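You operate a simulated robot arm through the tools that you are given. There is no shell and no other tool.

You are at the controls of a simulated robot arm. One attempt, no reset.

Task
Shut the machine down at the end of the shift.
Fine: drive switch off before the heat switch, stop button in; main switch off last.

Only the result counts: the job must be done as asked and must still hold three seconds after the hand-in. Knocking over, shifting, dropping, spilling or breaking anything else fails it.

Robot
A 7-joint arm with a two-finger parallel gripper, fixed in place. Base frame: the origin is at the foot of the arm, x ahead of it, y to its left, z up. Lengths are in cm, angles in rad, forces in N, time in s.
With the tool pointing down near the work surface it reaches from about 28 to 72 cm from the base axis. Its first joint turns from -2.897 to 2.897 rad. Payload 3.43 kg.
Tool frame: the origin (TCP) lies between the finger pads and is the grasp point; the fingertips stand 3.4 cm ahead of it; z points along the fingers, y is the line along which they close. Largest opening 12.8 cm; finger width 2.4, thickness 1.2; the body of the gripper, 4.8 by 13 cm, starts 9.6 cm behind the TCP.
Orientation is told as [roll, pitch, yaw] about the base's x, y, z axes, in that order, counted from this pose: with the fingers straight down and closing along the base's y, the tool's x points along the base's -x, its y along +y and its z along -z.

Tools
- The arm moves only by the tool move_arm. Its argument "deltas" is a list of rows, each a list of 3 entries, a list of its own where there are three numbers: the shift along the tool's x, y, z in units of 100 mm (1.0 is 100 mm), then the turn, a rotation vector about the tool's x, y, z in units of 45 degrees (1.0 is 45 degrees), then the gripper command, from -1 (shut) to 1 (fully open), values between in proportion. In form: [[[dx, dy, dz], [ax, ay, az], jaw], ...]. A call has 1 to 20 rows; each row is the pose to reach, as a shift and turn from the pose commanded when the call began, along the tool's axes at that moment. A call with a number of a shift or a turn outside -1 to 1 is refused whole. A row lasts 0.2 s, in which the tool goes at most 5 cm and 0.15 rad; a call with a longer step from one row to the next is refused whole, and so is a gripper value outside its range. A pose out of reach is approached as far as the arm can. The call stops where the force on the tool passes 50 N (or 10 N more than at its start, if that is more) or the arm is blocked; 0.2 s more then pass. The fingers move at their own pace (about 10.8 cm/s each) and stop on an object; they squeeze with about 21 N. The grip force told is the motor's: it shows also when the fingers shut on nothing. Time passes only in rows, and 0.2 s behind the last, so rows that repeat a pose let the fingers close. The reply holds the time, the measured pose of the TCP, the force on the tool along the base axes, the opening and the grip force, in the units named above and with some noise, with the torque about the TCP (base axes, N m) and any sound that the robot's microphone picked up.
- Cameras (640 x 400 px; columns grow to the right, rows downward): "scene" is fixed at [4.21, -65.75, 177.03]; the picture's right is [0.89, -0.45, 0.00], its down [-0.21, -0.41, -0.89] and it looks along [0.40, 0.79, -0.46] (base axes); focal length 348 px, centre (320, 200). "wrist" rides on the gripper at [7.6, -1.1, -16] in the tool frame; the picture's right is [0.15, 0.99, 0.00], its down [-0.88, 0.13, -0.46] and it looks along [-0.45, 0.07, 0.89] (tool axes); focal length 234 px, centre (320, 200). There is no depth. A picture from a camera that has moved, and an enlarged one, comes with that camera's place and axes in the base frame and with its lens. The place of the scene camera against the robot may be out by one fixed shift of up to 1.8 cm in any direction.
- grab_frame(camera): a new picture of that camera. The clock stands still meanwhile.
- lift_body(by): slides the trunk up (or, below 0, down) by that many cm; the arm rides with it, the base frame stays. It gives what a move gives, with no picture.
- close_up(camera, box): a new picture of the part [left, top, right, bottom] of that camera's present view, enlarged. The clock stands still meanwhile.
- job_done(): hands the job in; it is judged then, once.

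Places have to be worked out from the pictures, the camera data and where the tool is seen. Open the gripper and draw the arm clear of the work before you hand the job in, unless the task says otherwise.

The tools are called after "Emit:" as name(argument=value, ...) on one line, values as JSON. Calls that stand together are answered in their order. move_arm: Moves the arm, as the interface text tells. Its arguments: {"type":"object","properties":{"deltas":{"type":"array"}},"required":["deltas"]} The other tools are called the same way: lift_body (by) slides the trunk up or down; grab_frame (camera) takes a picture; close_up (camera, box) takes an enlarged picture of a part of a camera's view; job_done () hands the job in.

At the start:

```text
t: 0.0
position: [38.76, 7.57, 142.44]
orientation: [0.0, -0.001, -0.001]
wrist_force: [0.1, -0.5, 0.4]
ft_torque: [0.03, 0.03, 0.01]
width: 12.81
grasp_force: 0.1
trunk travel left (down, up): [-27.5, 4.9]
```

scene: 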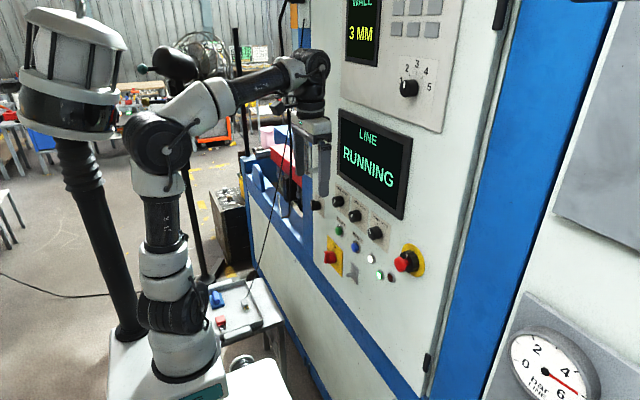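
wrist: 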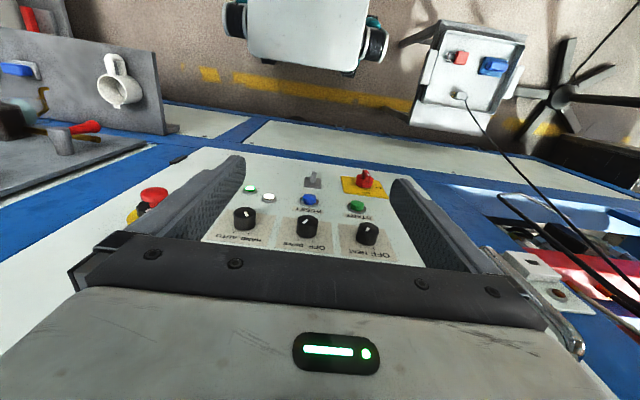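

I start by looking closely at the panel from both cameras to identify the switches and labels.

Emit:
close_up(camera="scene", box=[300, 170, 460, 300])

Emit:
close_up(camera="wrist", box=[200, 150, 440, 290])

Emit:
close_up(camera="scene", box=[320, 0, 520, 130])

```text
3.08 times, centred on (380, 235) of scene
camera zoom: at [4.21, -65.75, 177.03], right [0.89, -0.45, 0.0], down [-0.21, -0.41, -0.89], along [0.4, 0.79, -0.46], focal length 1070 px, centre (135, 92)
```

zoom: 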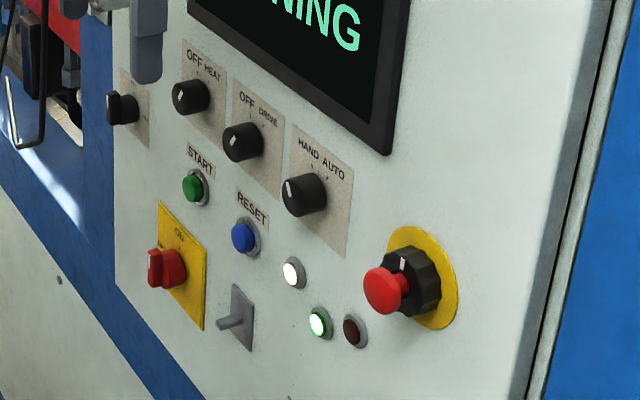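

```text
2.67 times, centred on (320, 220) of wrist
camera zoom: at [31.02, 6.51, 158.38], right [-0.15, 0.99, 0.0], down [0.88, 0.13, 0.46], along [0.45, 0.07, -0.89], focal length 624 px, centre (320, 147)
```

zoom: 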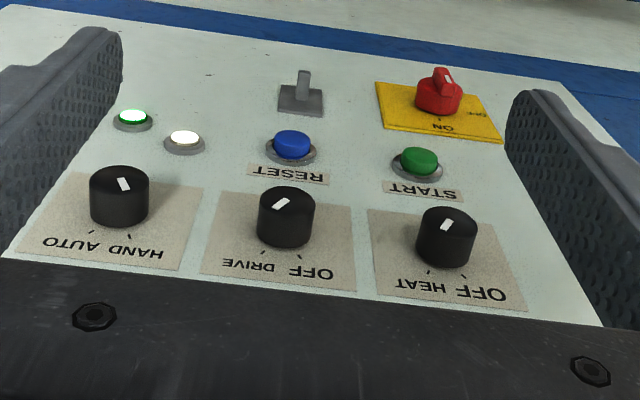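

```text
3.08 times, centred on (420, 65) of scene
camera zoom: at [4.21, -65.75, 177.03], right [0.89, -0.45, 0.0], down [-0.21, -0.41, -0.89], along [0.4, 0.79, -0.46], focal length 1070 px, centre (12, 615)
```

zoom: 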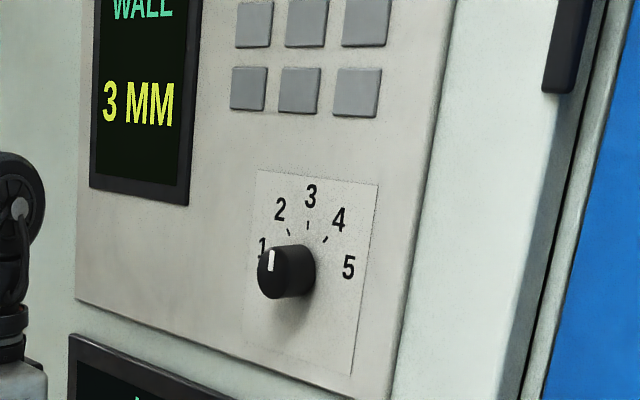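

The panel faces the robot (normal about -x), with knob faces near x≈52, z≈125: Heat y≈18, Drive y≈7.6. I'll look at the other parts in close-up before moving.

Emit:
close_up(camera="scene", box=[300, 180, 380, 230])

Emit:
close_up(camera="scene", box=[310, 220, 390, 270])

Emit:
close_up(camera="scene", box=[370, 230, 450, 280])

Emit:
close_up(camera="wrist", box=[100, 160, 260, 260])

Emit:
close_up(camera="wrist", box=[280, 160, 440, 260])

```text
8.00 times, centred on (340, 205) of scene
camera zoom: at [4.21, -65.75, 177.03], right [0.89, -0.45, 0.0], down [-0.21, -0.41, -0.89], along [0.4, 0.79, -0.46], focal length 2782 px, centre (160, 160)
```

zoom: 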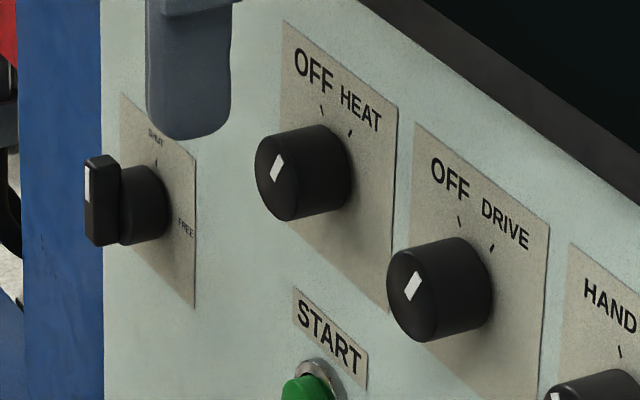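

```text
8.00 times, centred on (350, 245) of scene
camera zoom: at [4.21, -65.75, 177.03], right [0.89, -0.45, 0.0], down [-0.21, -0.41, -0.89], along [0.4, 0.79, -0.46], focal length 2782 px, centre (80, -160)
```

zoom: 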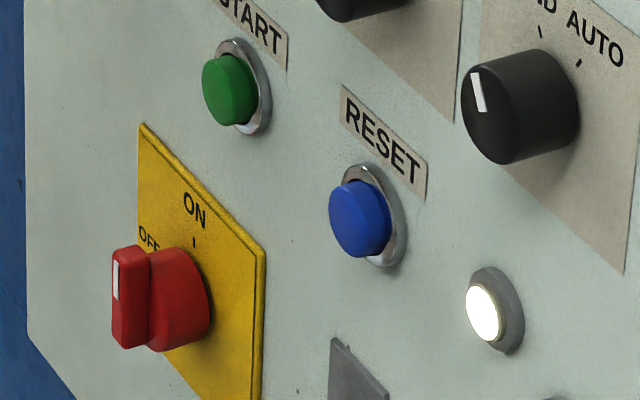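

```text
8.00 times, centred on (410, 255) of scene
camera zoom: at [4.21, -65.75, 177.03], right [0.89, -0.45, 0.0], down [-0.21, -0.41, -0.89], along [0.4, 0.79, -0.46], focal length 2782 px, centre (-400, -240)
```

zoom: 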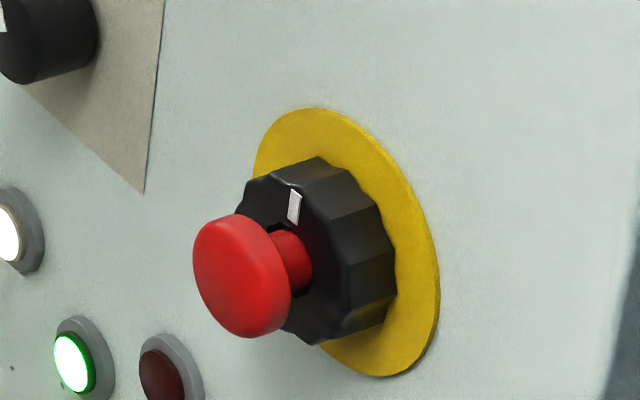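

```text
4.00 times, centred on (180, 210) of wrist
camera zoom: at [31.02, 6.51, 158.38], right [-0.15, 0.99, 0.0], down [0.88, 0.13, 0.46], along [0.45, 0.07, -0.89], focal length 937 px, centre (880, 160)
```

zoom: 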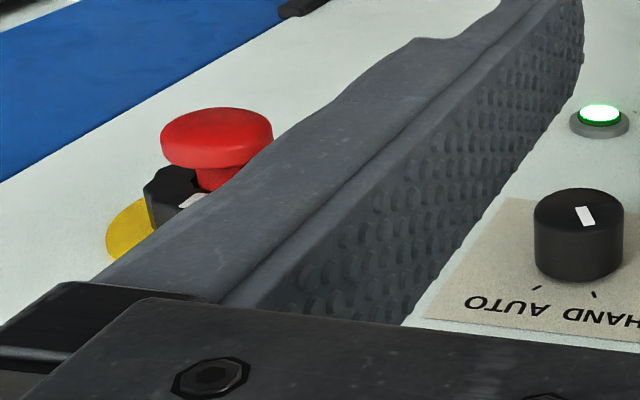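

```text
4.00 times, centred on (360, 210) of wrist
camera zoom: at [31.02, 6.51, 158.38], right [-0.15, 0.99, 0.0], down [0.88, 0.13, 0.46], along [0.45, 0.07, -0.89], focal length 937 px, centre (160, 160)
```

zoom: 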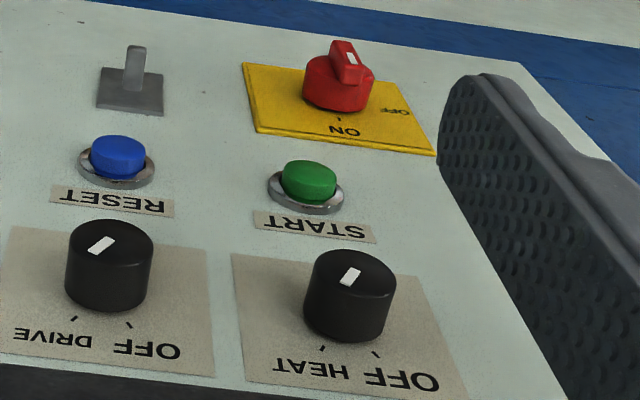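

The pictures show Heat and Drive pointing right of top (ON) with OFF at upper left. The red main switch is vertical at ON with OFF to the left, and the red mushroom is on a black collar at right. I'll lower the trunk so the arm can point the tool forward at panel height.

Emit:
lift_body(by=-14)

```text
t: 1.7
position: [38.7, 7.53, 128.39]
orientation: [-0.001, 0.0, -0.001]
wrist_force: [-0.5, 0.6, -0.2]
ft_torque: [0.03, -0.01, -0.02]
width: 12.8
grasp_force: 0.0
trunk travel left (down, up): [-13.5, 18.9]
```

Trunk lowered cleanly. Now I pitch the tool 45° toward the panel about the TCP in small steps.

Emit:
move_arm(deltas=[[[0, 0, 0], [0, -0.17, 0], 1], [[0, 0, 0], [0, -0.34, 0], 1], [[0, 0, 0], [0, -0.51, 0], 1], [[0, 0, 0], [0, -0.68, 0], 1], [[0, 0, 0], [0, -0.84, 0], 1], [[0, 0, 0], [0, -1.0, 0], 1]])

```text
t: 3.1
position: [38.78, 7.66, 128.28]
orientation: [-0.001, -0.788, 0.001]
wrist_force: [-0.5, 0.5, 0.5]
ft_torque: [-0.01, -0.03, -0.02]
width: 12.77
grasp_force: 0.1
trunk travel left (down, up): [-13.5, 18.9]
```

Emit:
grab_frame(camera="wrist")

Emit:
grab_frame(camera="scene")

```text
taken
camera wrist: at [22.05, 6.52, 134.24], right [-0.1, 0.99, -0.1], down [0.3, 0.13, 0.95], along [0.95, 0.07, -0.31], focal length 234 px, centre (320, 200)
```

wrist: 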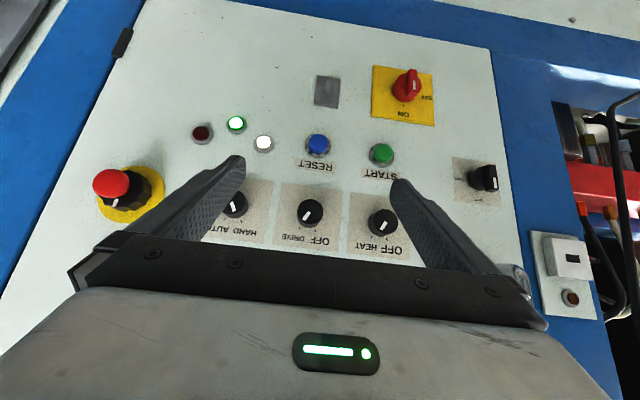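

```text
taken
```

scene: 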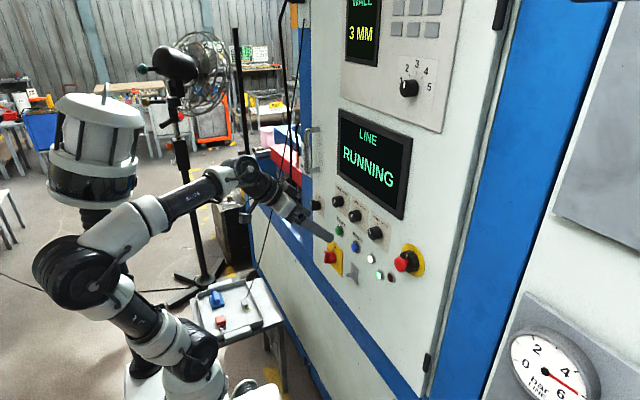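

This is a good frontal view (upside down). I zoom in to measure each control's position and angle.

Emit:
close_up(camera="wrist", box=[260, 160, 420, 260])

Emit:
close_up(camera="wrist", box=[340, 50, 500, 150])

Emit:
close_up(camera="wrist", box=[80, 140, 240, 240])

```text
4.00 times, centred on (340, 210) of wrist
camera zoom: at [22.05, 6.52, 134.24], right [-0.1, 0.99, -0.1], down [0.3, 0.13, 0.95], along [0.95, 0.07, -0.31], focal length 937 px, centre (240, 160)
```

zoom: 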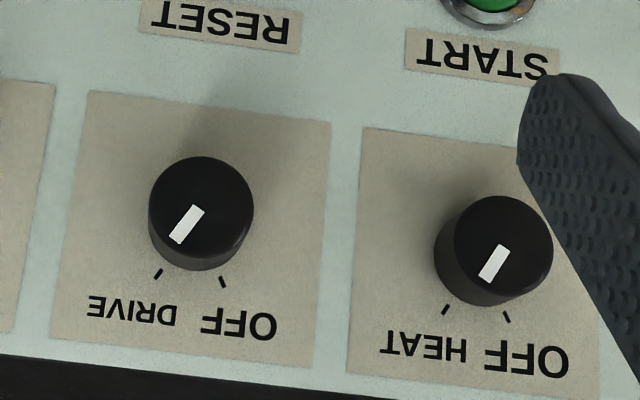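

```text
4.00 times, centred on (420, 100) of wrist
camera zoom: at [22.05, 6.52, 134.24], right [-0.1, 0.99, -0.1], down [0.3, 0.13, 0.95], along [0.95, 0.07, -0.31], focal length 937 px, centre (-80, 600)
```

zoom: 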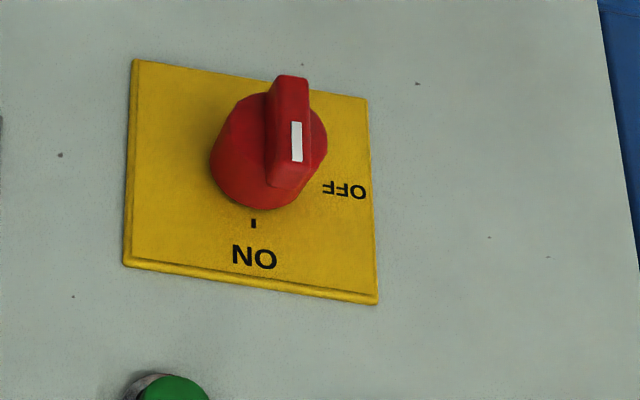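

```text
4.00 times, centred on (160, 190) of wrist
camera zoom: at [22.05, 6.52, 134.24], right [-0.1, 0.99, -0.1], down [0.3, 0.13, 0.95], along [0.95, 0.07, -0.31], focal length 937 px, centre (960, 240)
```

zoom: 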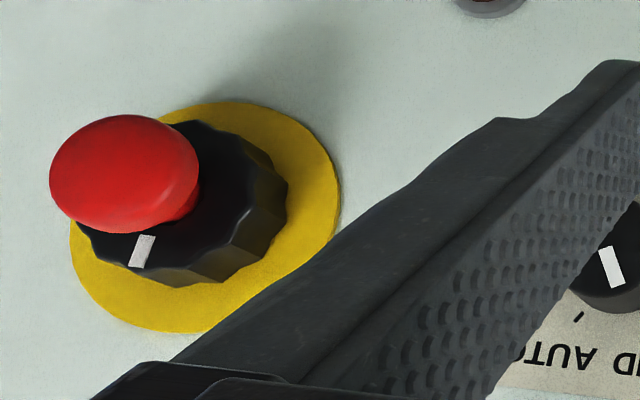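

Triangulated: panel surface x≈53.6. Drive knob face is at (51.2, 7.6, 126.5), Heat at (51.2, 17.5, 126.5), stop mushroom near (49.5, -15.8, 126.4) and main switch near (49.4, 21, 103.5). I now pitch the remaining 45° so the tool points straight at the panel in front of Drive, staying short of the knobs.

Emit:
move_arm(deltas=[[[-0.034, 0, 0.071], [0, -0.142, 0], 1], [[-0.068, 0, 0.142], [0, -0.285, 0], 1], [[-0.102, 0, 0.213], [0, -0.427, 0], 1], [[-0.136, 0, 0.283], [0, -0.57, 0], 1], [[-0.17, 0, 0.354], [0, -0.712, 0], 1], [[-0.205, 0, 0.425], [0, -0.855, 0], 1], [[-0.239, 0, 0.496], [0, -0.997, 0], 1], [[-0.239, 0, 0.496], [0, -0.997, 0], 1]])

```text
t: 4.6
position: [41.53, -0.53, 132.02]
orientation: [1.645, -1.35, -1.715]
wrist_force: [-0.2, 0.2, 0.0]
ft_torque: [-0.03, -0.05, -0.02]
width: 12.8
grasp_force: 0.0
out of reach, approached as far as the arm can: row 7
trunk travel left (down, up): [-13.5, 18.9]
stopped in row 7: the arm was blocked; the commanded pose is now the measured one
```

The arm was blocked short of the pose and swung aside (out of reach). I look at both cameras to see the configuration.

Emit:
grab_frame(camera="scene")

Emit:
grab_frame(camera="wrist")

```text
taken
```

scene: 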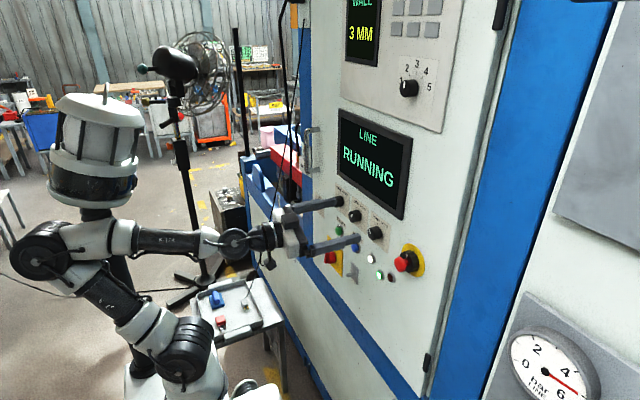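

```text
taken
camera wrist: at [25.63, 1.25, 124.21], right [0.07, 0.99, 0.07], down [-0.47, -0.03, 0.88], along [0.88, -0.1, 0.47], focal length 234 px, centre (320, 200)
```

wrist: 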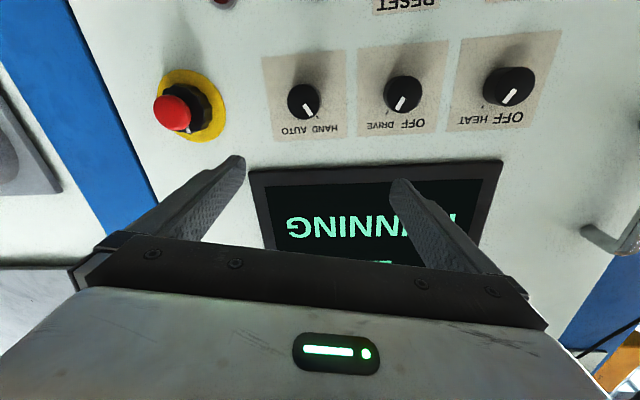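

The tool is horizontal but hit joint limits since the shoulder is too high relative to the target. Nothing protrudes at x<48 here, so I lower the trunk fully to give the arm more room.

Emit:
lift_body(by=-13.4)

```text
t: 6.2
position: [41.49, -0.61, 118.49]
orientation: [1.638, -1.351, -1.709]
wrist_force: [0.4, -0.2, 0.4]
ft_torque: [0.0, -0.01, 0.01]
width: 12.79
grasp_force: 0.1
trunk travel left (down, up): [-0.1, 32.3]
```

Shoulder is now low. I move to a pre-grasp pose in front of the Drive knob at (45, 7.6, 126.5), with the tool straight at the panel and rolled about +25° so the turn can go toward -35°.

Emit:
move_arm(deltas=[[[-0.099, 0.166, 0.05], [-0.0136, 0.0079, 0.0461], 1], [[-0.198, 0.332, 0.101], [-0.0272, 0.0158, 0.0922], 1], [[-0.297, 0.4985, 0.151], [-0.0408, 0.0238, 0.1384], 1], [[-0.396, 0.665, 0.201], [-0.0544, 0.0317, 0.1845], 1], [[-0.495, 0.831, 0.252], [-0.068, 0.0396, 0.2306], 1], [[-0.594, 0.997, 0.302], [-0.0816, 0.0475, 0.2767], 1]])

```text
t: 7.6
position: [45.02, 7.18, 125.9]
orientation: [1.544, -1.129, -1.551]
wrist_force: [0.1, 0.3, 0.4]
ft_torque: [0.02, 0.02, 0.0]
width: 12.78
grasp_force: 0.1
trunk travel left (down, up): [-0.1, 32.3]
```

Reached close to the commanded pose with no contact. I check the views.

Emit:
grab_frame(camera="wrist")

Emit:
grab_frame(camera="scene")

```text
taken
camera wrist: at [28.85, 9.59, 118.9], right [0.01, 0.96, 0.29], down [-0.45, -0.25, 0.86], along [0.89, -0.14, 0.43], focal length 234 px, centre (320, 200)
```

wrist: 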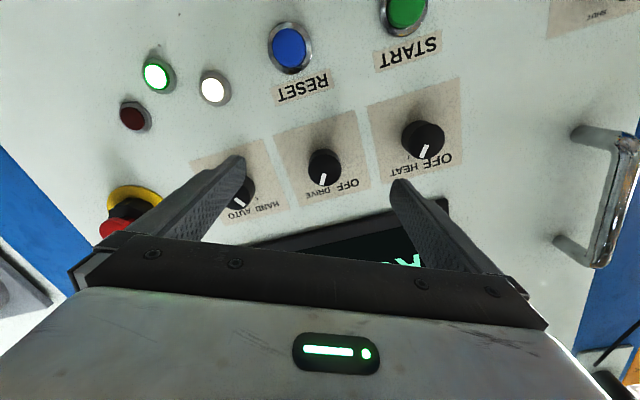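

```text
taken
```

scene: 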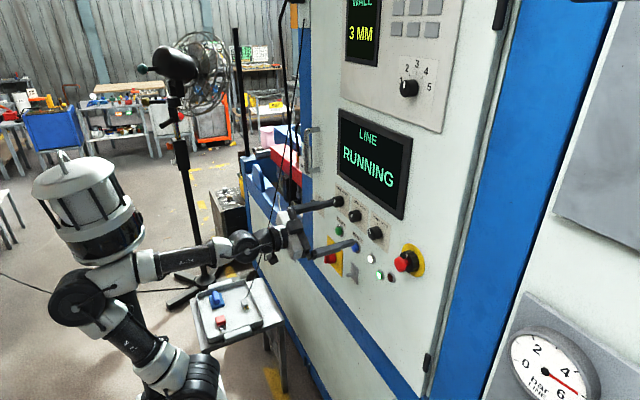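

The Drive knob is ahead of the gripper. I zoom in to refine its exact position from this closer view.

Emit:
close_up(camera="wrist", box=[260, 110, 420, 210])

Emit:
move_arm(deltas=[[[0, 0, 0], [0, 0, 0], 0.1], [[0, 0, 0], [0, 0, 0], 0.1]])

```text
4.00 times, centred on (340, 160) of wrist
camera zoom: at [28.85, 9.59, 118.9], right [0.01, 0.96, 0.29], down [-0.45, -0.25, 0.86], along [0.89, -0.14, 0.43], focal length 937 px, centre (240, 360)
```

zoom: 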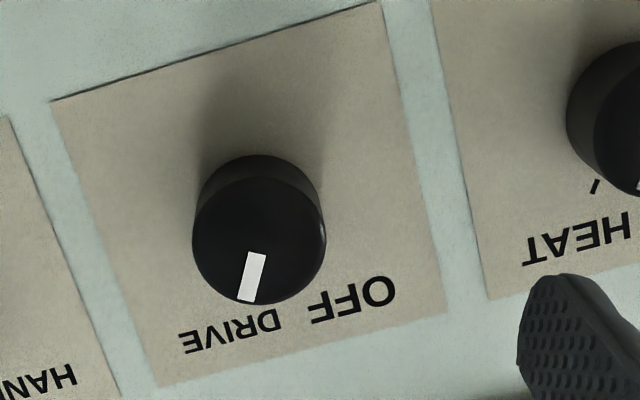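

```text
t: 8.2
position: [44.97, 7.26, 126.07]
orientation: [1.548, -1.132, -1.56]
wrist_force: [-0.7, -0.4, 0.5]
ft_torque: [0.01, -0.01, 0.02]
width: 7.03
grasp_force: 0.0
trunk travel left (down, up): [-0.1, 32.3]
```

Refined Drive axis: (51.2, 7.7, 126.55), about 3.3 cm in diameter, so the jaw at 7 cm clears it. The TCP reads 0.4–0.5 cm short in y and z, so I correct that while advancing 2.5 cm.

Emit:
move_arm(deltas=[[[-0.014, 0.031, 0.08], [0, 0, 0], 0.1], [[-0.027, 0.0625, 0.16], [0, 0, 0], 0.1], [[-0.027, 0.0625, 0.249], [0, 0, 0], 0.1], [[-0.027, 0.0625, 0.249], [0, 0, 0], 0.1]])

```text
t: 9.4
position: [44.82, 9.71, 126.49]
orientation: [1.585, -1.14, -1.547]
wrist_force: [-0.2, 0.1, 1.2]
ft_torque: [-0.02, 0.0, -0.03]
width: 7.06
grasp_force: 0.0
trunk travel left (down, up): [-0.1, 32.3]
stopped in row 4: the arm was blocked; the commanded pose is now the measured one
```

The arm was blocked again: it slid +2 cm in y and didn't advance. I look to find what is blocking it.

Emit:
grab_frame(camera="scene")

Emit:
close_up(camera="scene", box=[20, 130, 340, 400])

Emit:
grab_frame(camera="wrist")

```text
taken
```

scene: 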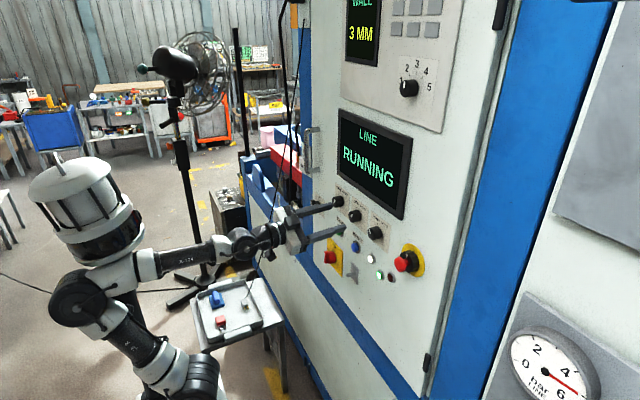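

```text
1.48 times, centred on (180, 265) of scene
camera zoom: at [4.21, -65.75, 177.03], right [0.89, -0.45, 0.0], down [-0.21, -0.41, -0.89], along [0.4, 0.79, -0.46], focal length 515 px, centre (527, 104)
```

zoom: 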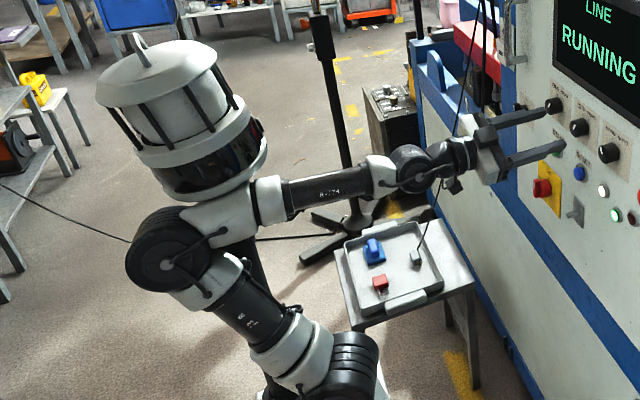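

```text
taken
camera wrist: at [28.85, 11.18, 119.01], right [-0.04, 0.96, 0.28], down [-0.45, -0.26, 0.85], along [0.89, -0.09, 0.44], focal length 234 px, centre (320, 200)
```

wrist: 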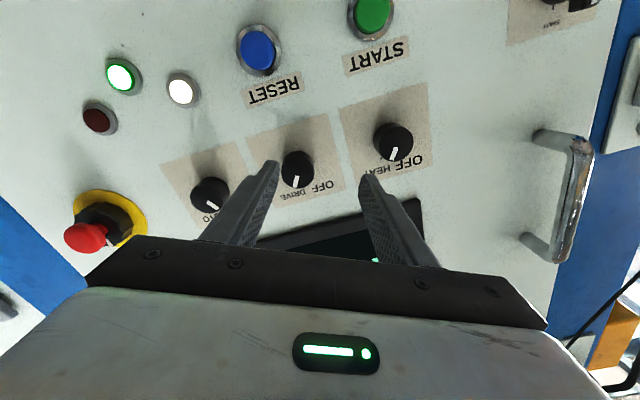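

The forearm/wrist appears to be at a joint limit with the tool exactly horizontal. I'll use a tool pitched about 20° downward instead, with the grasp pivot kept on the knob axis, which gives the wrist plenty of range. I move to that pre-grasp pose in front of Drive.

Emit:
move_arm(deltas=[[[-0.084, -0.051, 0.006], [0.006, 0.107, 0.031], 0.1], [[-0.168, -0.102, 0.012], [0.0119, 0.2145, 0.0623], 0.1], [[-0.253, -0.153, 0.018], [0.0178, 0.322, 0.0934], 0.1], [[-0.337, -0.204, 0.024], [0.0238, 0.4291, 0.1246], 0.1], [[-0.337, -0.204, 0.024], [0.0238, 0.4291, 0.1246], 0.1]])

```text
t: 9.9
position: [41.48, 19.77, 119.88]
orientation: [0.948, -1.192, -0.741]
wrist_force: [-0.4, -0.5, -0.9]
ft_torque: [0.0, 0.02, 0.02]
width: 7.04
grasp_force: 0.1
trunk travel left (down, up): [-0.1, 32.3]
stopped in row 2: the arm was blocked; the commanded pose is now the measured one
```

The arm drifted +10 cm in y and was blocked again, which suggests a joint configuration problem. I look at it before anything else.

Emit:
grab_frame(camera="scene")

Emit:
close_up(camera="scene", box=[20, 130, 340, 330])

Emit:
grab_frame(camera="wrist")

```text
taken
```

scene: 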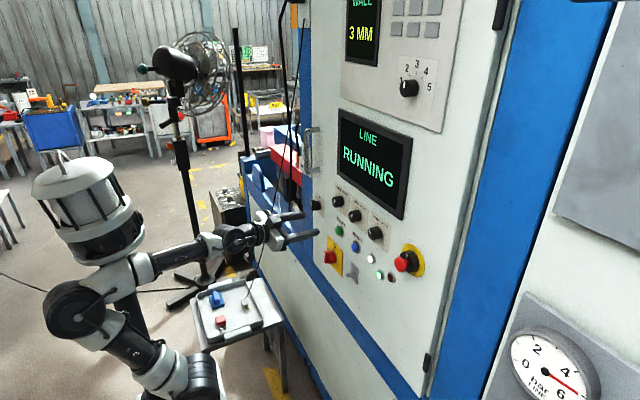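

```text
2.00 times, centred on (180, 230) of scene
camera zoom: at [4.21, -65.75, 177.03], right [0.89, -0.45, 0.0], down [-0.21, -0.41, -0.89], along [0.4, 0.79, -0.46], focal length 696 px, centre (600, 140)
```

zoom: 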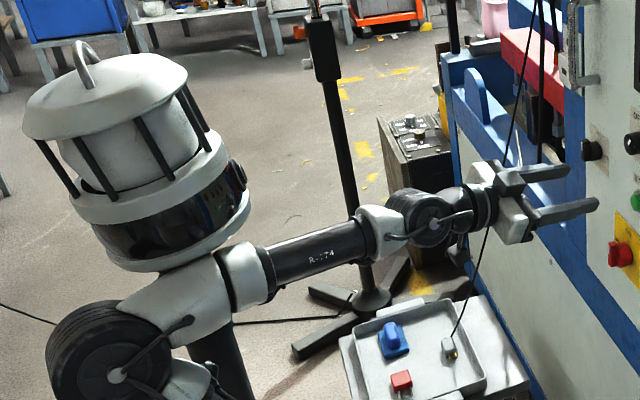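

```text
taken
camera wrist: at [24.3, 16.97, 116.01], right [-0.2, 0.97, 0.16], down [-0.21, -0.21, 0.96], along [0.96, 0.16, 0.25], focal length 234 px, centre (320, 200)
```

wrist: 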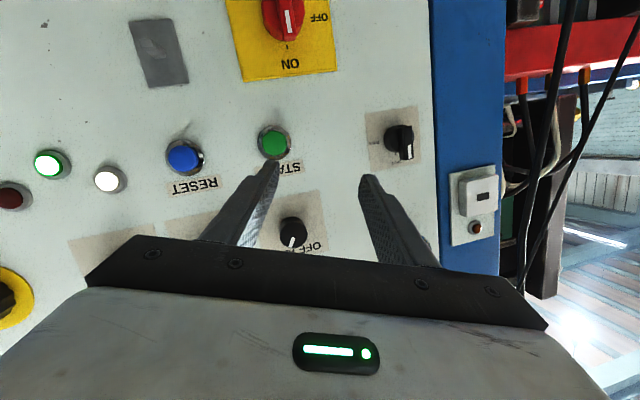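

The base joint swung while the solver hunted near a limit; nothing was touched. I recover toward a comfortable configuration by raising the TCP 5 cm in place while pitching the tool another 17° down.

Emit:
move_arm(deltas=[[[-0.116, 0.037, -0.027], [0, 0.095, 0], 0.1], [[-0.232, 0.075, -0.054], [0, 0.19, 0], 0.1], [[-0.349, 0.112, -0.081], [0, 0.285, 0], 0.1], [[-0.465, 0.15, -0.108], [0, 0.38, 0], 0.1], [[-0.465, 0.15, -0.108], [0, 0.38, 0], 0.1]])

```text
t: 10.6
position: [39.84, 19.23, 112.99]
orientation: [0.474, -0.978, -0.279]
wrist_force: [-0.9, 1.2, -0.5]
ft_torque: [-0.07, 0.02, -0.12]
width: 7.04
grasp_force: 0.1
trunk travel left (down, up): [-0.1, 32.3]
stopped in row 3: the arm was blocked; the commanded pose is now the measured one
```

The wrist pitched but the upper arm did not rise, so something is holding the forearm – possibly the head mast beside it. I zoom in there.

Emit:
close_up(camera="scene", box=[30, 150, 190, 400])

Emit:
grab_frame(camera="scene")

Emit:
grab_frame(camera="wrist")

```text
1.60 times, centred on (110, 275) of scene
camera zoom: at [4.21, -65.75, 177.03], right [0.89, -0.45, 0.0], down [-0.21, -0.41, -0.89], along [0.4, 0.79, -0.46], focal length 556 px, centre (656, 80)
```

zoom: 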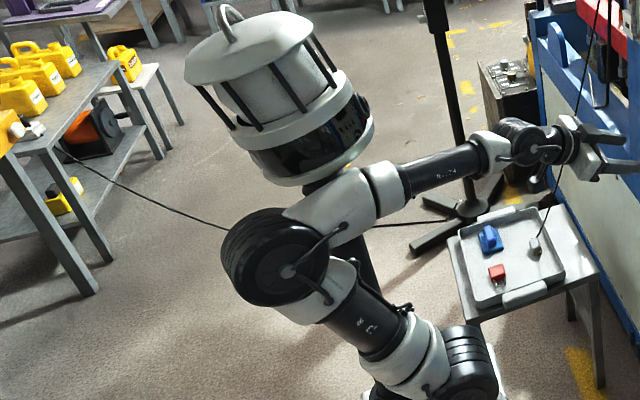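

```text
taken
```

scene: 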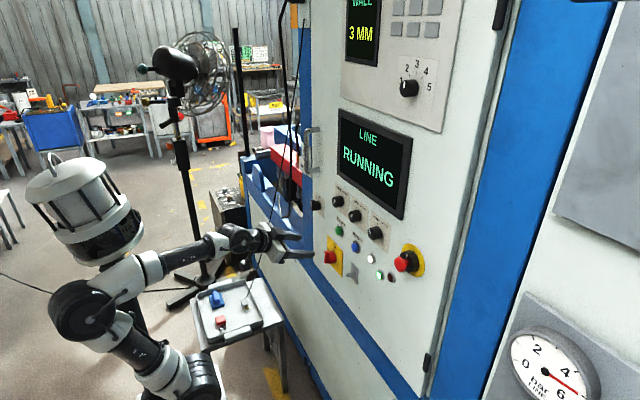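

```text
taken
camera wrist: at [22.46, 15.53, 114.41], right [-0.2, 0.97, 0.13], down [0.08, -0.12, 0.99], along [0.98, 0.2, -0.05], focal length 234 px, centre (320, 200)
```

wrist: 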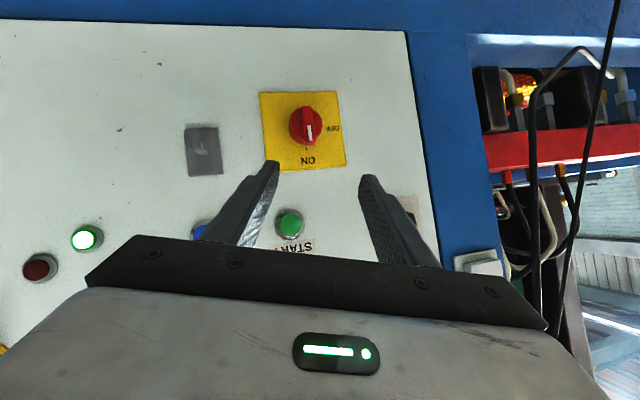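

The forearm and elbow lean back close to the head mast, which rides with the trunk. With a higher trunk and a steeper tool pitch (~45° down) the elbow stays upright and clear, and 45° still lets the pads grip the knob sides. I raise the trunk by 20 cm first.

Emit:
lift_body(by=20)

```text
t: 12.8
position: [39.87, 19.04, 133.19]
orientation: [0.479, -0.981, -0.284]
wrist_force: [0.3, 0.0, -0.3]
ft_torque: [0.0, 0.03, 0.0]
width: 7.03
grasp_force: 0.0
trunk travel left (down, up): [-20.1, 12.3]
```

Raised freely. Now I bring the tool to a clean 45°-down, zero-roll pose at about (40, 10, 130), moving away from the mast.

Emit:
move_arm(deltas=[[[0.02, -0.158, -0.007], [0.0542, 0.0483, -0.0272], 0.1], [[0.04, -0.316, -0.014], [0.1085, 0.0965, -0.0544], 0.1], [[0.06, -0.4735, -0.021], [0.1627, 0.1448, -0.0815], 0.1], [[0.08, -0.631, -0.028], [0.2169, 0.1931, -0.1087], 0.1], [[0.1, -0.789, -0.035], [0.2712, 0.2413, -0.1359], 0.1], [[0.12, -0.947, -0.042], [0.3254, 0.2896, -0.1631], 0.1], [[0.12, -0.947, -0.042], [0.3254, 0.2896, -0.1631], 0.1]])

```text
t: 14.4
position: [38.48, 10.37, 130.32]
orientation: [-0.011, -0.805, 0.019]
wrist_force: [0.0, -0.1, 0.7]
ft_torque: [0.04, 0.01, 0.02]
width: 7.03
grasp_force: 0.0
trunk travel left (down, up): [-20.1, 12.3]
```

No block this time. I hold briefly and re-read, and take pictures.

Emit:
move_arm(deltas=[[[0, 0, 0], [0, 0, 0], 0.1], [[0, 0, 0], [0, 0, 0], 0.1]])

Emit:
grab_frame(camera="scene")

Emit:
grab_frame(camera="wrist")

```text
t: 15.0
position: [38.58, 10.44, 130.14]
orientation: [-0.006, -0.801, 0.014]
wrist_force: [0.2, 0.3, 0.0]
ft_torque: [0.01, 0.06, 0.0]
width: 7.03
grasp_force: 0.0
trunk travel left (down, up): [-20.1, 12.3]
```

```text
taken
```

scene: 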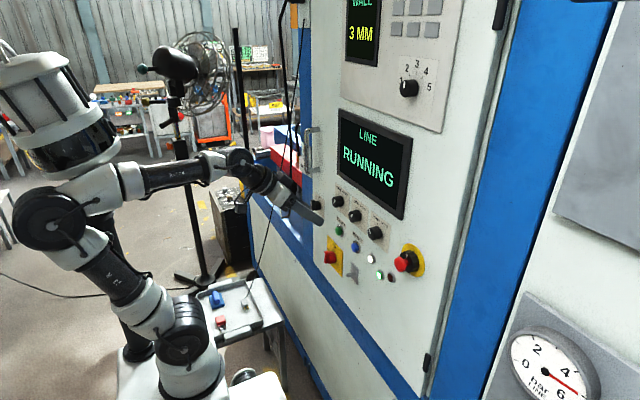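

```text
taken
camera wrist: at [21.89, 9.09, 135.82], right [-0.11, 0.99, -0.11], down [0.28, 0.14, 0.95], along [0.95, 0.08, -0.29], focal length 234 px, centre (320, 200)
```

wrist: 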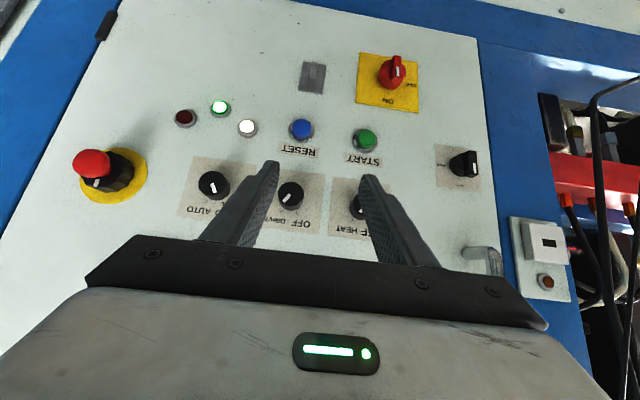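

The tool is cleanly placed, but the head mast looks different from before. I check it closely to make sure the arm isn't pushing it.

Emit:
close_up(camera="scene", box=[0, 20, 200, 200])

Emit:
close_up(camera="scene", box=[0, 180, 220, 400])

```text
2.22 times, centred on (100, 110) of scene
camera zoom: at [4.21, -65.75, 177.03], right [0.89, -0.45, 0.0], down [-0.21, -0.41, -0.89], along [0.4, 0.79, -0.46], focal length 773 px, centre (809, 400)
```

zoom: 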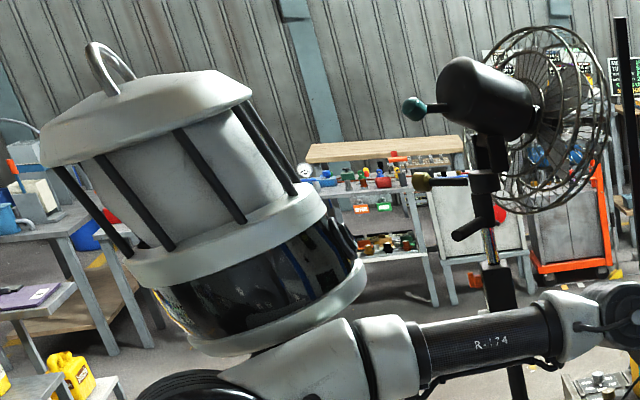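

```text
1.82 times, centred on (110, 290) of scene
camera zoom: at [4.21, -65.75, 177.03], right [0.89, -0.45, 0.0], down [-0.21, -0.41, -0.89], along [0.4, 0.79, -0.46], focal length 632 px, centre (702, 36)
```

zoom: 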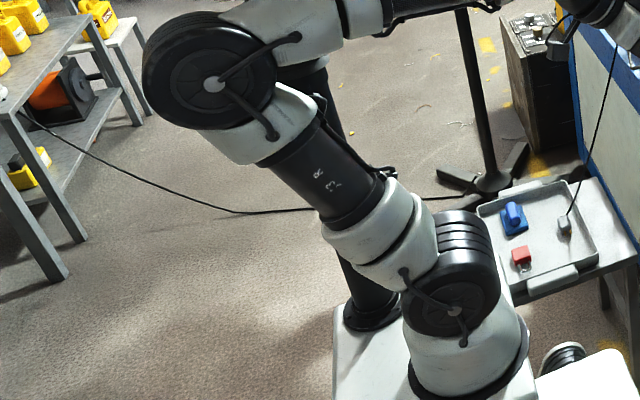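

I now understand: with the trunk low and TCP far back, the elbow leans back against the robot's own head mast. With the trunk high and TCP forward, the elbow stays upright and the tool can point only 30° down. I raise the trunk near its top.

Emit:
lift_body(by=11.5)

```text
t: 16.4
position: [38.98, 10.2, 141.38]
orientation: [-0.001, -0.792, 0.009]
wrist_force: [0.2, 1.7, 2.4]
ft_torque: [-0.11, 0.15, -0.12]
width: 7.02
grasp_force: 0.0
trunk travel left (down, up): [-31.6, 0.8]
```

Now I move down and forward in two stages; first stage keeps the 45° pitch to about (42, 8, 135).

Emit:
move_arm(deltas=[[[0.106, -0.067, 0.2], [0, 0, 0], 0.1], [[0.212, -0.133, 0.4], [0, 0, 0], 0.1], [[0.318, -0.2, 0.601], [0, 0, 0], 0.1], [[0.318, -0.2, 0.601], [0, 0, 0], 0.1], [[0.318, -0.2, 0.601], [0, 0, 0], 0.1]])

Emit:
grab_frame(camera="scene")

```text
t: 17.6
position: [41.66, 8.36, 135.74]
orientation: [0.0, -0.809, 0.006]
wrist_force: [-0.1, -0.2, 0.0]
ft_torque: [0.0, -0.01, 0.02]
width: 7.05
grasp_force: 0.1
trunk travel left (down, up): [-31.6, 0.8]
```

```text
taken
```

scene: 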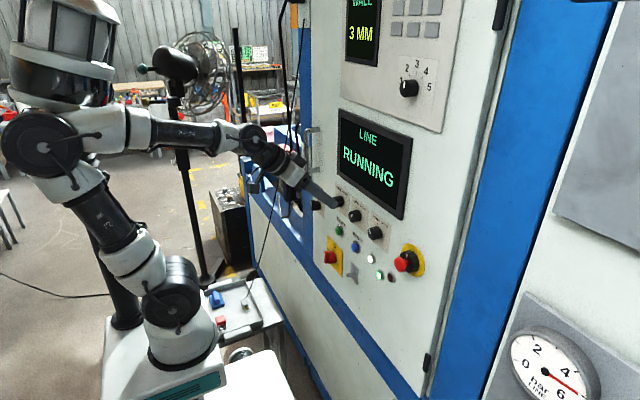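

The elbow is still near the mast; moving forward and down makes it more upright. I go to the Drive pre-grasp pose: 30° down pitch, +30° roll, TCP (46.1, 6.0, 129.6).

Emit:
move_arm(deltas=[[[0.016, -0.034, 0.1124], [-0.0678, -0.0543, 0.0884], 0.1], [[0.032, -0.068, 0.2248], [-0.1357, -0.1086, 0.1768], 0.1], [[0.048, -0.1015, 0.3373], [-0.2036, -0.1629, 0.2653], 0.1], [[0.064, -0.135, 0.4497], [-0.2714, -0.2171, 0.3537], 0.1], [[0.08, -0.169, 0.5621], [-0.3393, -0.2714, 0.4421], 0.1], [[0.096, -0.203, 0.6745], [-0.4071, -0.3257, 0.5305], 0.1], [[0.096, -0.203, 0.6745], [-0.4071, -0.3257, 0.5305], 0.1], [[0.096, -0.203, 0.6745], [-0.4071, -0.3257, 0.5305], 0.1]])

Emit:
grab_frame(camera="scene")

Emit:
grab_frame(camera="wrist")

```text
t: 19.4
position: [46.29, 6.32, 130.14]
orientation: [0.873, -0.858, -0.719]
wrist_force: [0.1, 0.6, -0.1]
ft_torque: [-0.03, 0.04, -0.01]
width: 7.06
grasp_force: 0.0
trunk travel left (down, up): [-31.6, 0.8]
```

```text
taken
```

scene: 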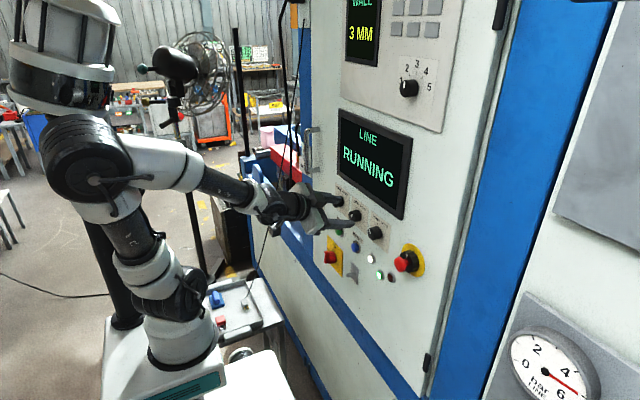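

```text
taken
camera wrist: at [28.53, 4.58, 130.65], right [-0.08, 0.92, 0.39], down [0.04, -0.38, 0.92], along [1.0, 0.09, 0.0], focal length 234 px, centre (320, 200)
```

wrist: 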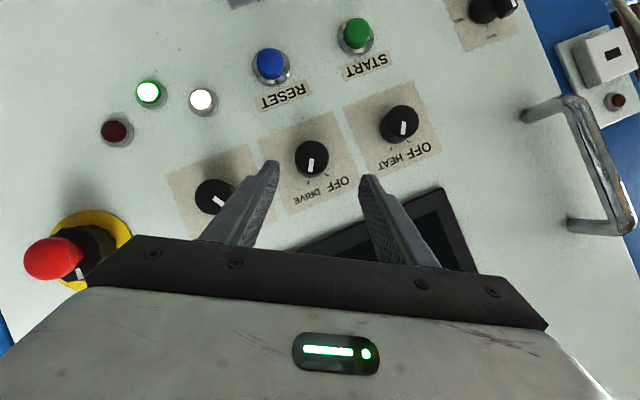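

Excellent: the arm is in a comfortable configuration now. I zoom to re-measure the Drive knob from here.

Emit:
close_up(camera="wrist", box=[250, 110, 410, 210])

Emit:
move_arm(deltas=[[[0, 0, 0], [0, 0, 0], 0.1]])

```text
4.00 times, centred on (330, 160) of wrist
camera zoom: at [28.53, 4.58, 130.65], right [-0.08, 0.92, 0.39], down [0.04, -0.38, 0.92], along [1.0, 0.09, 0.0], focal length 937 px, centre (280, 360)
```

zoom: 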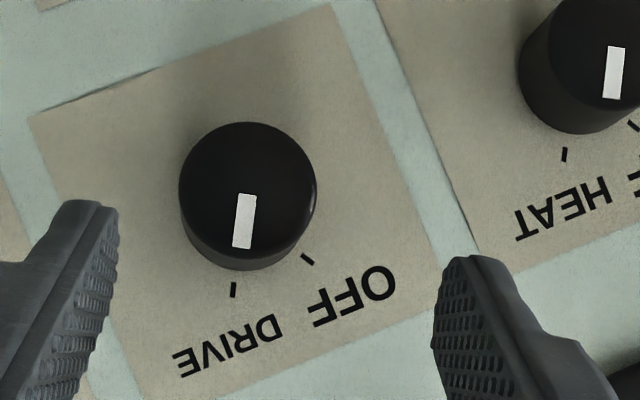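

```text
t: 19.8
position: [46.28, 6.35, 130.2]
orientation: [0.873, -0.858, -0.719]
wrist_force: [-0.3, 0.7, 0.4]
ft_torque: [0.0, -0.04, -0.01]
width: 7.07
grasp_force: 0.1
trunk travel left (down, up): [-31.6, 0.8]
```

Drive axis confirmed at (y 7.63, z 126.53). I align laterally and advance along the tool axis so the pads straddle the knob (jaw still 7 cm open).

Emit:
move_arm(deltas=[[[0.0443, -0.0781, 0.05], [0, 0, 0], 0.1], [[0.0443, -0.0781, 0.15], [0, 0, 0], 0.1], [[0.0443, -0.0781, 0.25], [0, 0, 0], 0.1], [[0.0443, -0.0781, 0.33], [0, 0, 0], 0.1], [[0.0443, -0.0781, 0.398], [0, 0, 0], 0.1], [[0.0443, -0.0781, 0.398], [0, 0, 0], 0.1]])

Emit:
grab_frame(camera="wrist")

Emit:
close_up(camera="scene", box=[280, 170, 440, 270])

```text
t: 21.2
position: [49.26, 7.07, 127.64]
orientation: [0.874, -0.856, -0.721]
wrist_force: [-0.7, 0.1, 0.7]
ft_torque: [0.0, 0.01, -0.01]
width: 7.05
grasp_force: 0.1
out of reach, approached as far as the arm can: row 1
trunk travel left (down, up): [-31.6, 0.8]
```

```text
taken
camera wrist: at [31.42, 5.28, 128.06], right [-0.08, 0.92, 0.39], down [0.03, -0.38, 0.92], along [1.0, 0.09, 0.0], focal length 234 px, centre (320, 200)
```

wrist: 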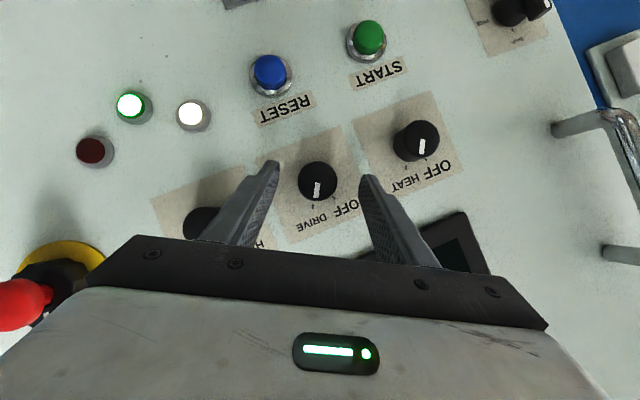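

```text
4.00 times, centred on (360, 220) of scene
camera zoom: at [4.21, -65.75, 177.03], right [0.89, -0.45, 0.0], down [-0.21, -0.41, -0.89], along [0.4, 0.79, -0.46], focal length 1391 px, centre (160, 120)
```

zoom: 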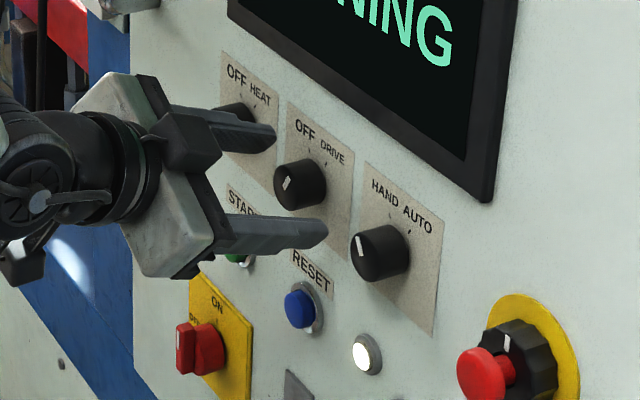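

The fingers straddle the Drive knob (both sides clear). I apply a small correction and close on the knob.

Emit:
move_arm(deltas=[[[-0.032, -0.01, 0.014], [0, 0, 0], 0.1], [[-0.032, -0.01, 0.014], [0, 0, 0], 0.1], [[-0.032, -0.01, 0.014], [0, 0, 0], -1], [[-0.032, -0.01, 0.014], [0, 0, 0], -1], [[-0.032, -0.01, 0.014], [0, 0, 0], -1]])

Emit:
close_up(camera="scene", box=[280, 170, 440, 270])

```text
t: 22.4
position: [49.39, 6.77, 127.74]
orientation: [0.875, -0.856, -0.722]
wrist_force: [0.1, -0.6, 0.0]
ft_torque: [-0.02, 0.34, -0.55]
width: 3.32
grasp_force: 44.9
trunk travel left (down, up): [-31.6, 0.8]
```

```text
4.00 times, centred on (360, 220) of scene
camera zoom: at [4.21, -65.75, 177.03], right [0.89, -0.45, 0.0], down [-0.21, -0.41, -0.89], along [0.4, 0.79, -0.46], focal length 1391 px, centre (160, 120)
```

zoom: 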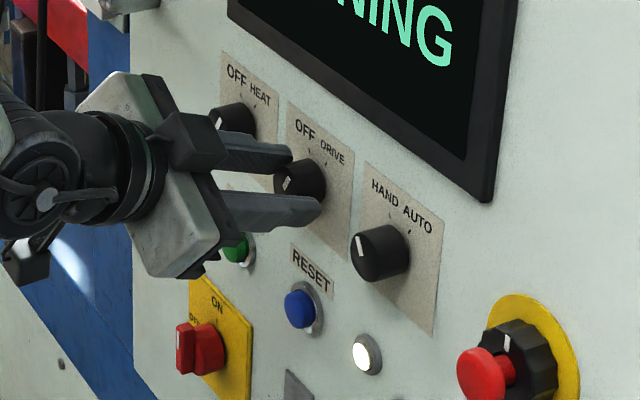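

The knob is gripped (width 3.32 cm, matching its diameter). Now I turn it counter-clockwise about its own axis, 33° first.

Emit:
move_arm(deltas=[[[0.0002, 0.0139, 0.0003], [0.0601, 0.0016, -0.1063], -1], [[0.0016, 0.0277, 0.0013], [0.1203, 0.0032, -0.2127], -1], [[0.0041, 0.0412, 0.0029], [0.1804, 0.0048, -0.319], -1], [[0.0077, 0.0544, 0.0052], [0.2405, 0.0064, -0.4253], -1], [[0.0125, 0.0672, 0.0081], [0.3007, 0.0079, -0.5317], -1], [[0.0182, 0.0793, 0.0115], [0.3608, 0.0095, -0.638], -1], [[0.0182, 0.0793, 0.0115], [0.3608, 0.0095, -0.638], -1]])

Emit:
close_up(camera="scene", box=[280, 170, 440, 270])

```text
t: 24.0
position: [49.46, 7.51, 127.86]
orientation: [-0.101, -1.051, 0.098]
wrist_force: [-17.4, 1.5, -13.3]
ft_torque: [0.02, 1.04, -0.8]
width: 3.39
grasp_force: 44.7
trunk travel left (down, up): [-31.6, 0.8]
```

```text
4.00 times, centred on (360, 220) of scene
camera zoom: at [4.21, -65.75, 177.03], right [0.89, -0.45, 0.0], down [-0.21, -0.41, -0.89], along [0.4, 0.79, -0.46], focal length 1391 px, centre (160, 120)
```

zoom: 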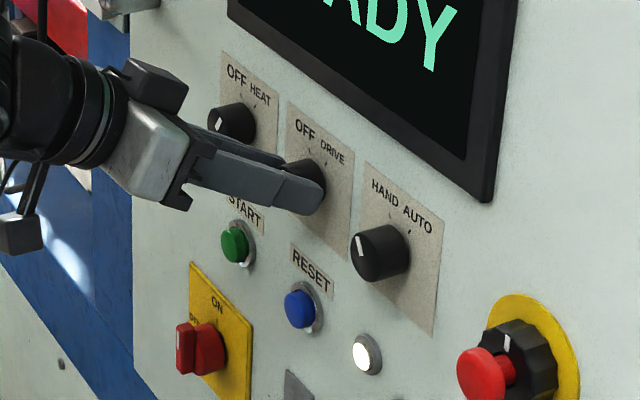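

The screen changed from RUNNING to READY, so Drive is switching off. There is 17 N of axial push, so I back off 2 mm while completing the remaining 30° of the turn.

Emit:
move_arm(deltas=[[[0.005, 0.0128, -0.0084], [0.0547, 0.0014, -0.0967], -1], [[0.0111, 0.0254, -0.0163], [0.1093, 0.0029, -0.1933], -1], [[0.0131, 0.0378, -0.015], [0.164, 0.0043, -0.29], -1], [[0.0161, 0.0499, -0.0131], [0.2187, 0.0058, -0.3867], -1], [[0.02, 0.0617, -0.0107], [0.2733, 0.0072, -0.4833], -1], [[0.0248, 0.073, -0.0078], [0.328, 0.0087, -0.58], -1], [[0.0248, 0.073, -0.0078], [0.328, 0.0087, -0.58], -1]])

Emit:
close_up(camera="scene", box=[280, 170, 440, 270])

Emit:
close_up(camera="wrist", box=[220, 100, 420, 225])

```text
t: 25.6
position: [49.4, 8.32, 127.67]
orientation: [-0.911, -0.816, 0.766]
wrist_force: [-6.3, -4.6, -13.7]
ft_torque: [0.25, 1.06, -1.15]
width: 3.35
grasp_force: 45.2
trunk travel left (down, up): [-31.6, 0.8]
```

```text
4.00 times, centred on (360, 220) of scene
camera zoom: at [4.21, -65.75, 177.03], right [0.89, -0.45, 0.0], down [-0.21, -0.41, -0.89], along [0.4, 0.79, -0.46], focal length 1391 px, centre (160, 120)
```

zoom: 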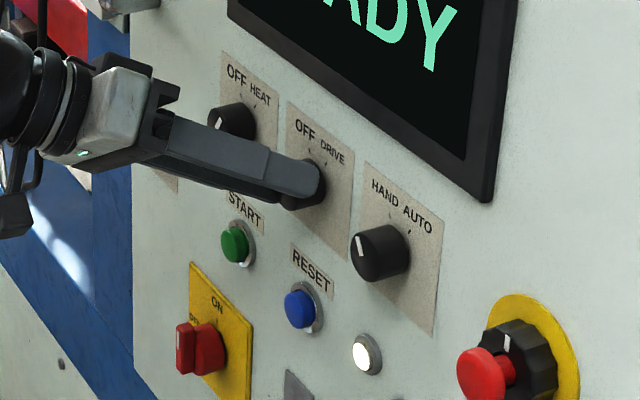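

```text
3.20 times, centred on (320, 162) of wrist
camera zoom: at [31.68, 7.91, 129.58], right [-0.08, 0.76, -0.64], down [0.04, 0.65, 0.76], along [1.0, 0.04, -0.08], focal length 749 px, centre (320, 320)
```

zoom: 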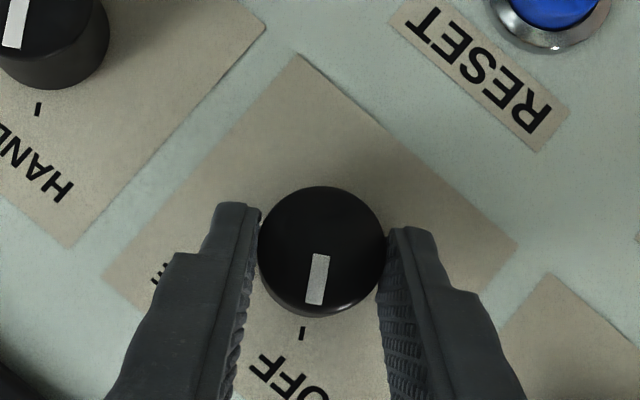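

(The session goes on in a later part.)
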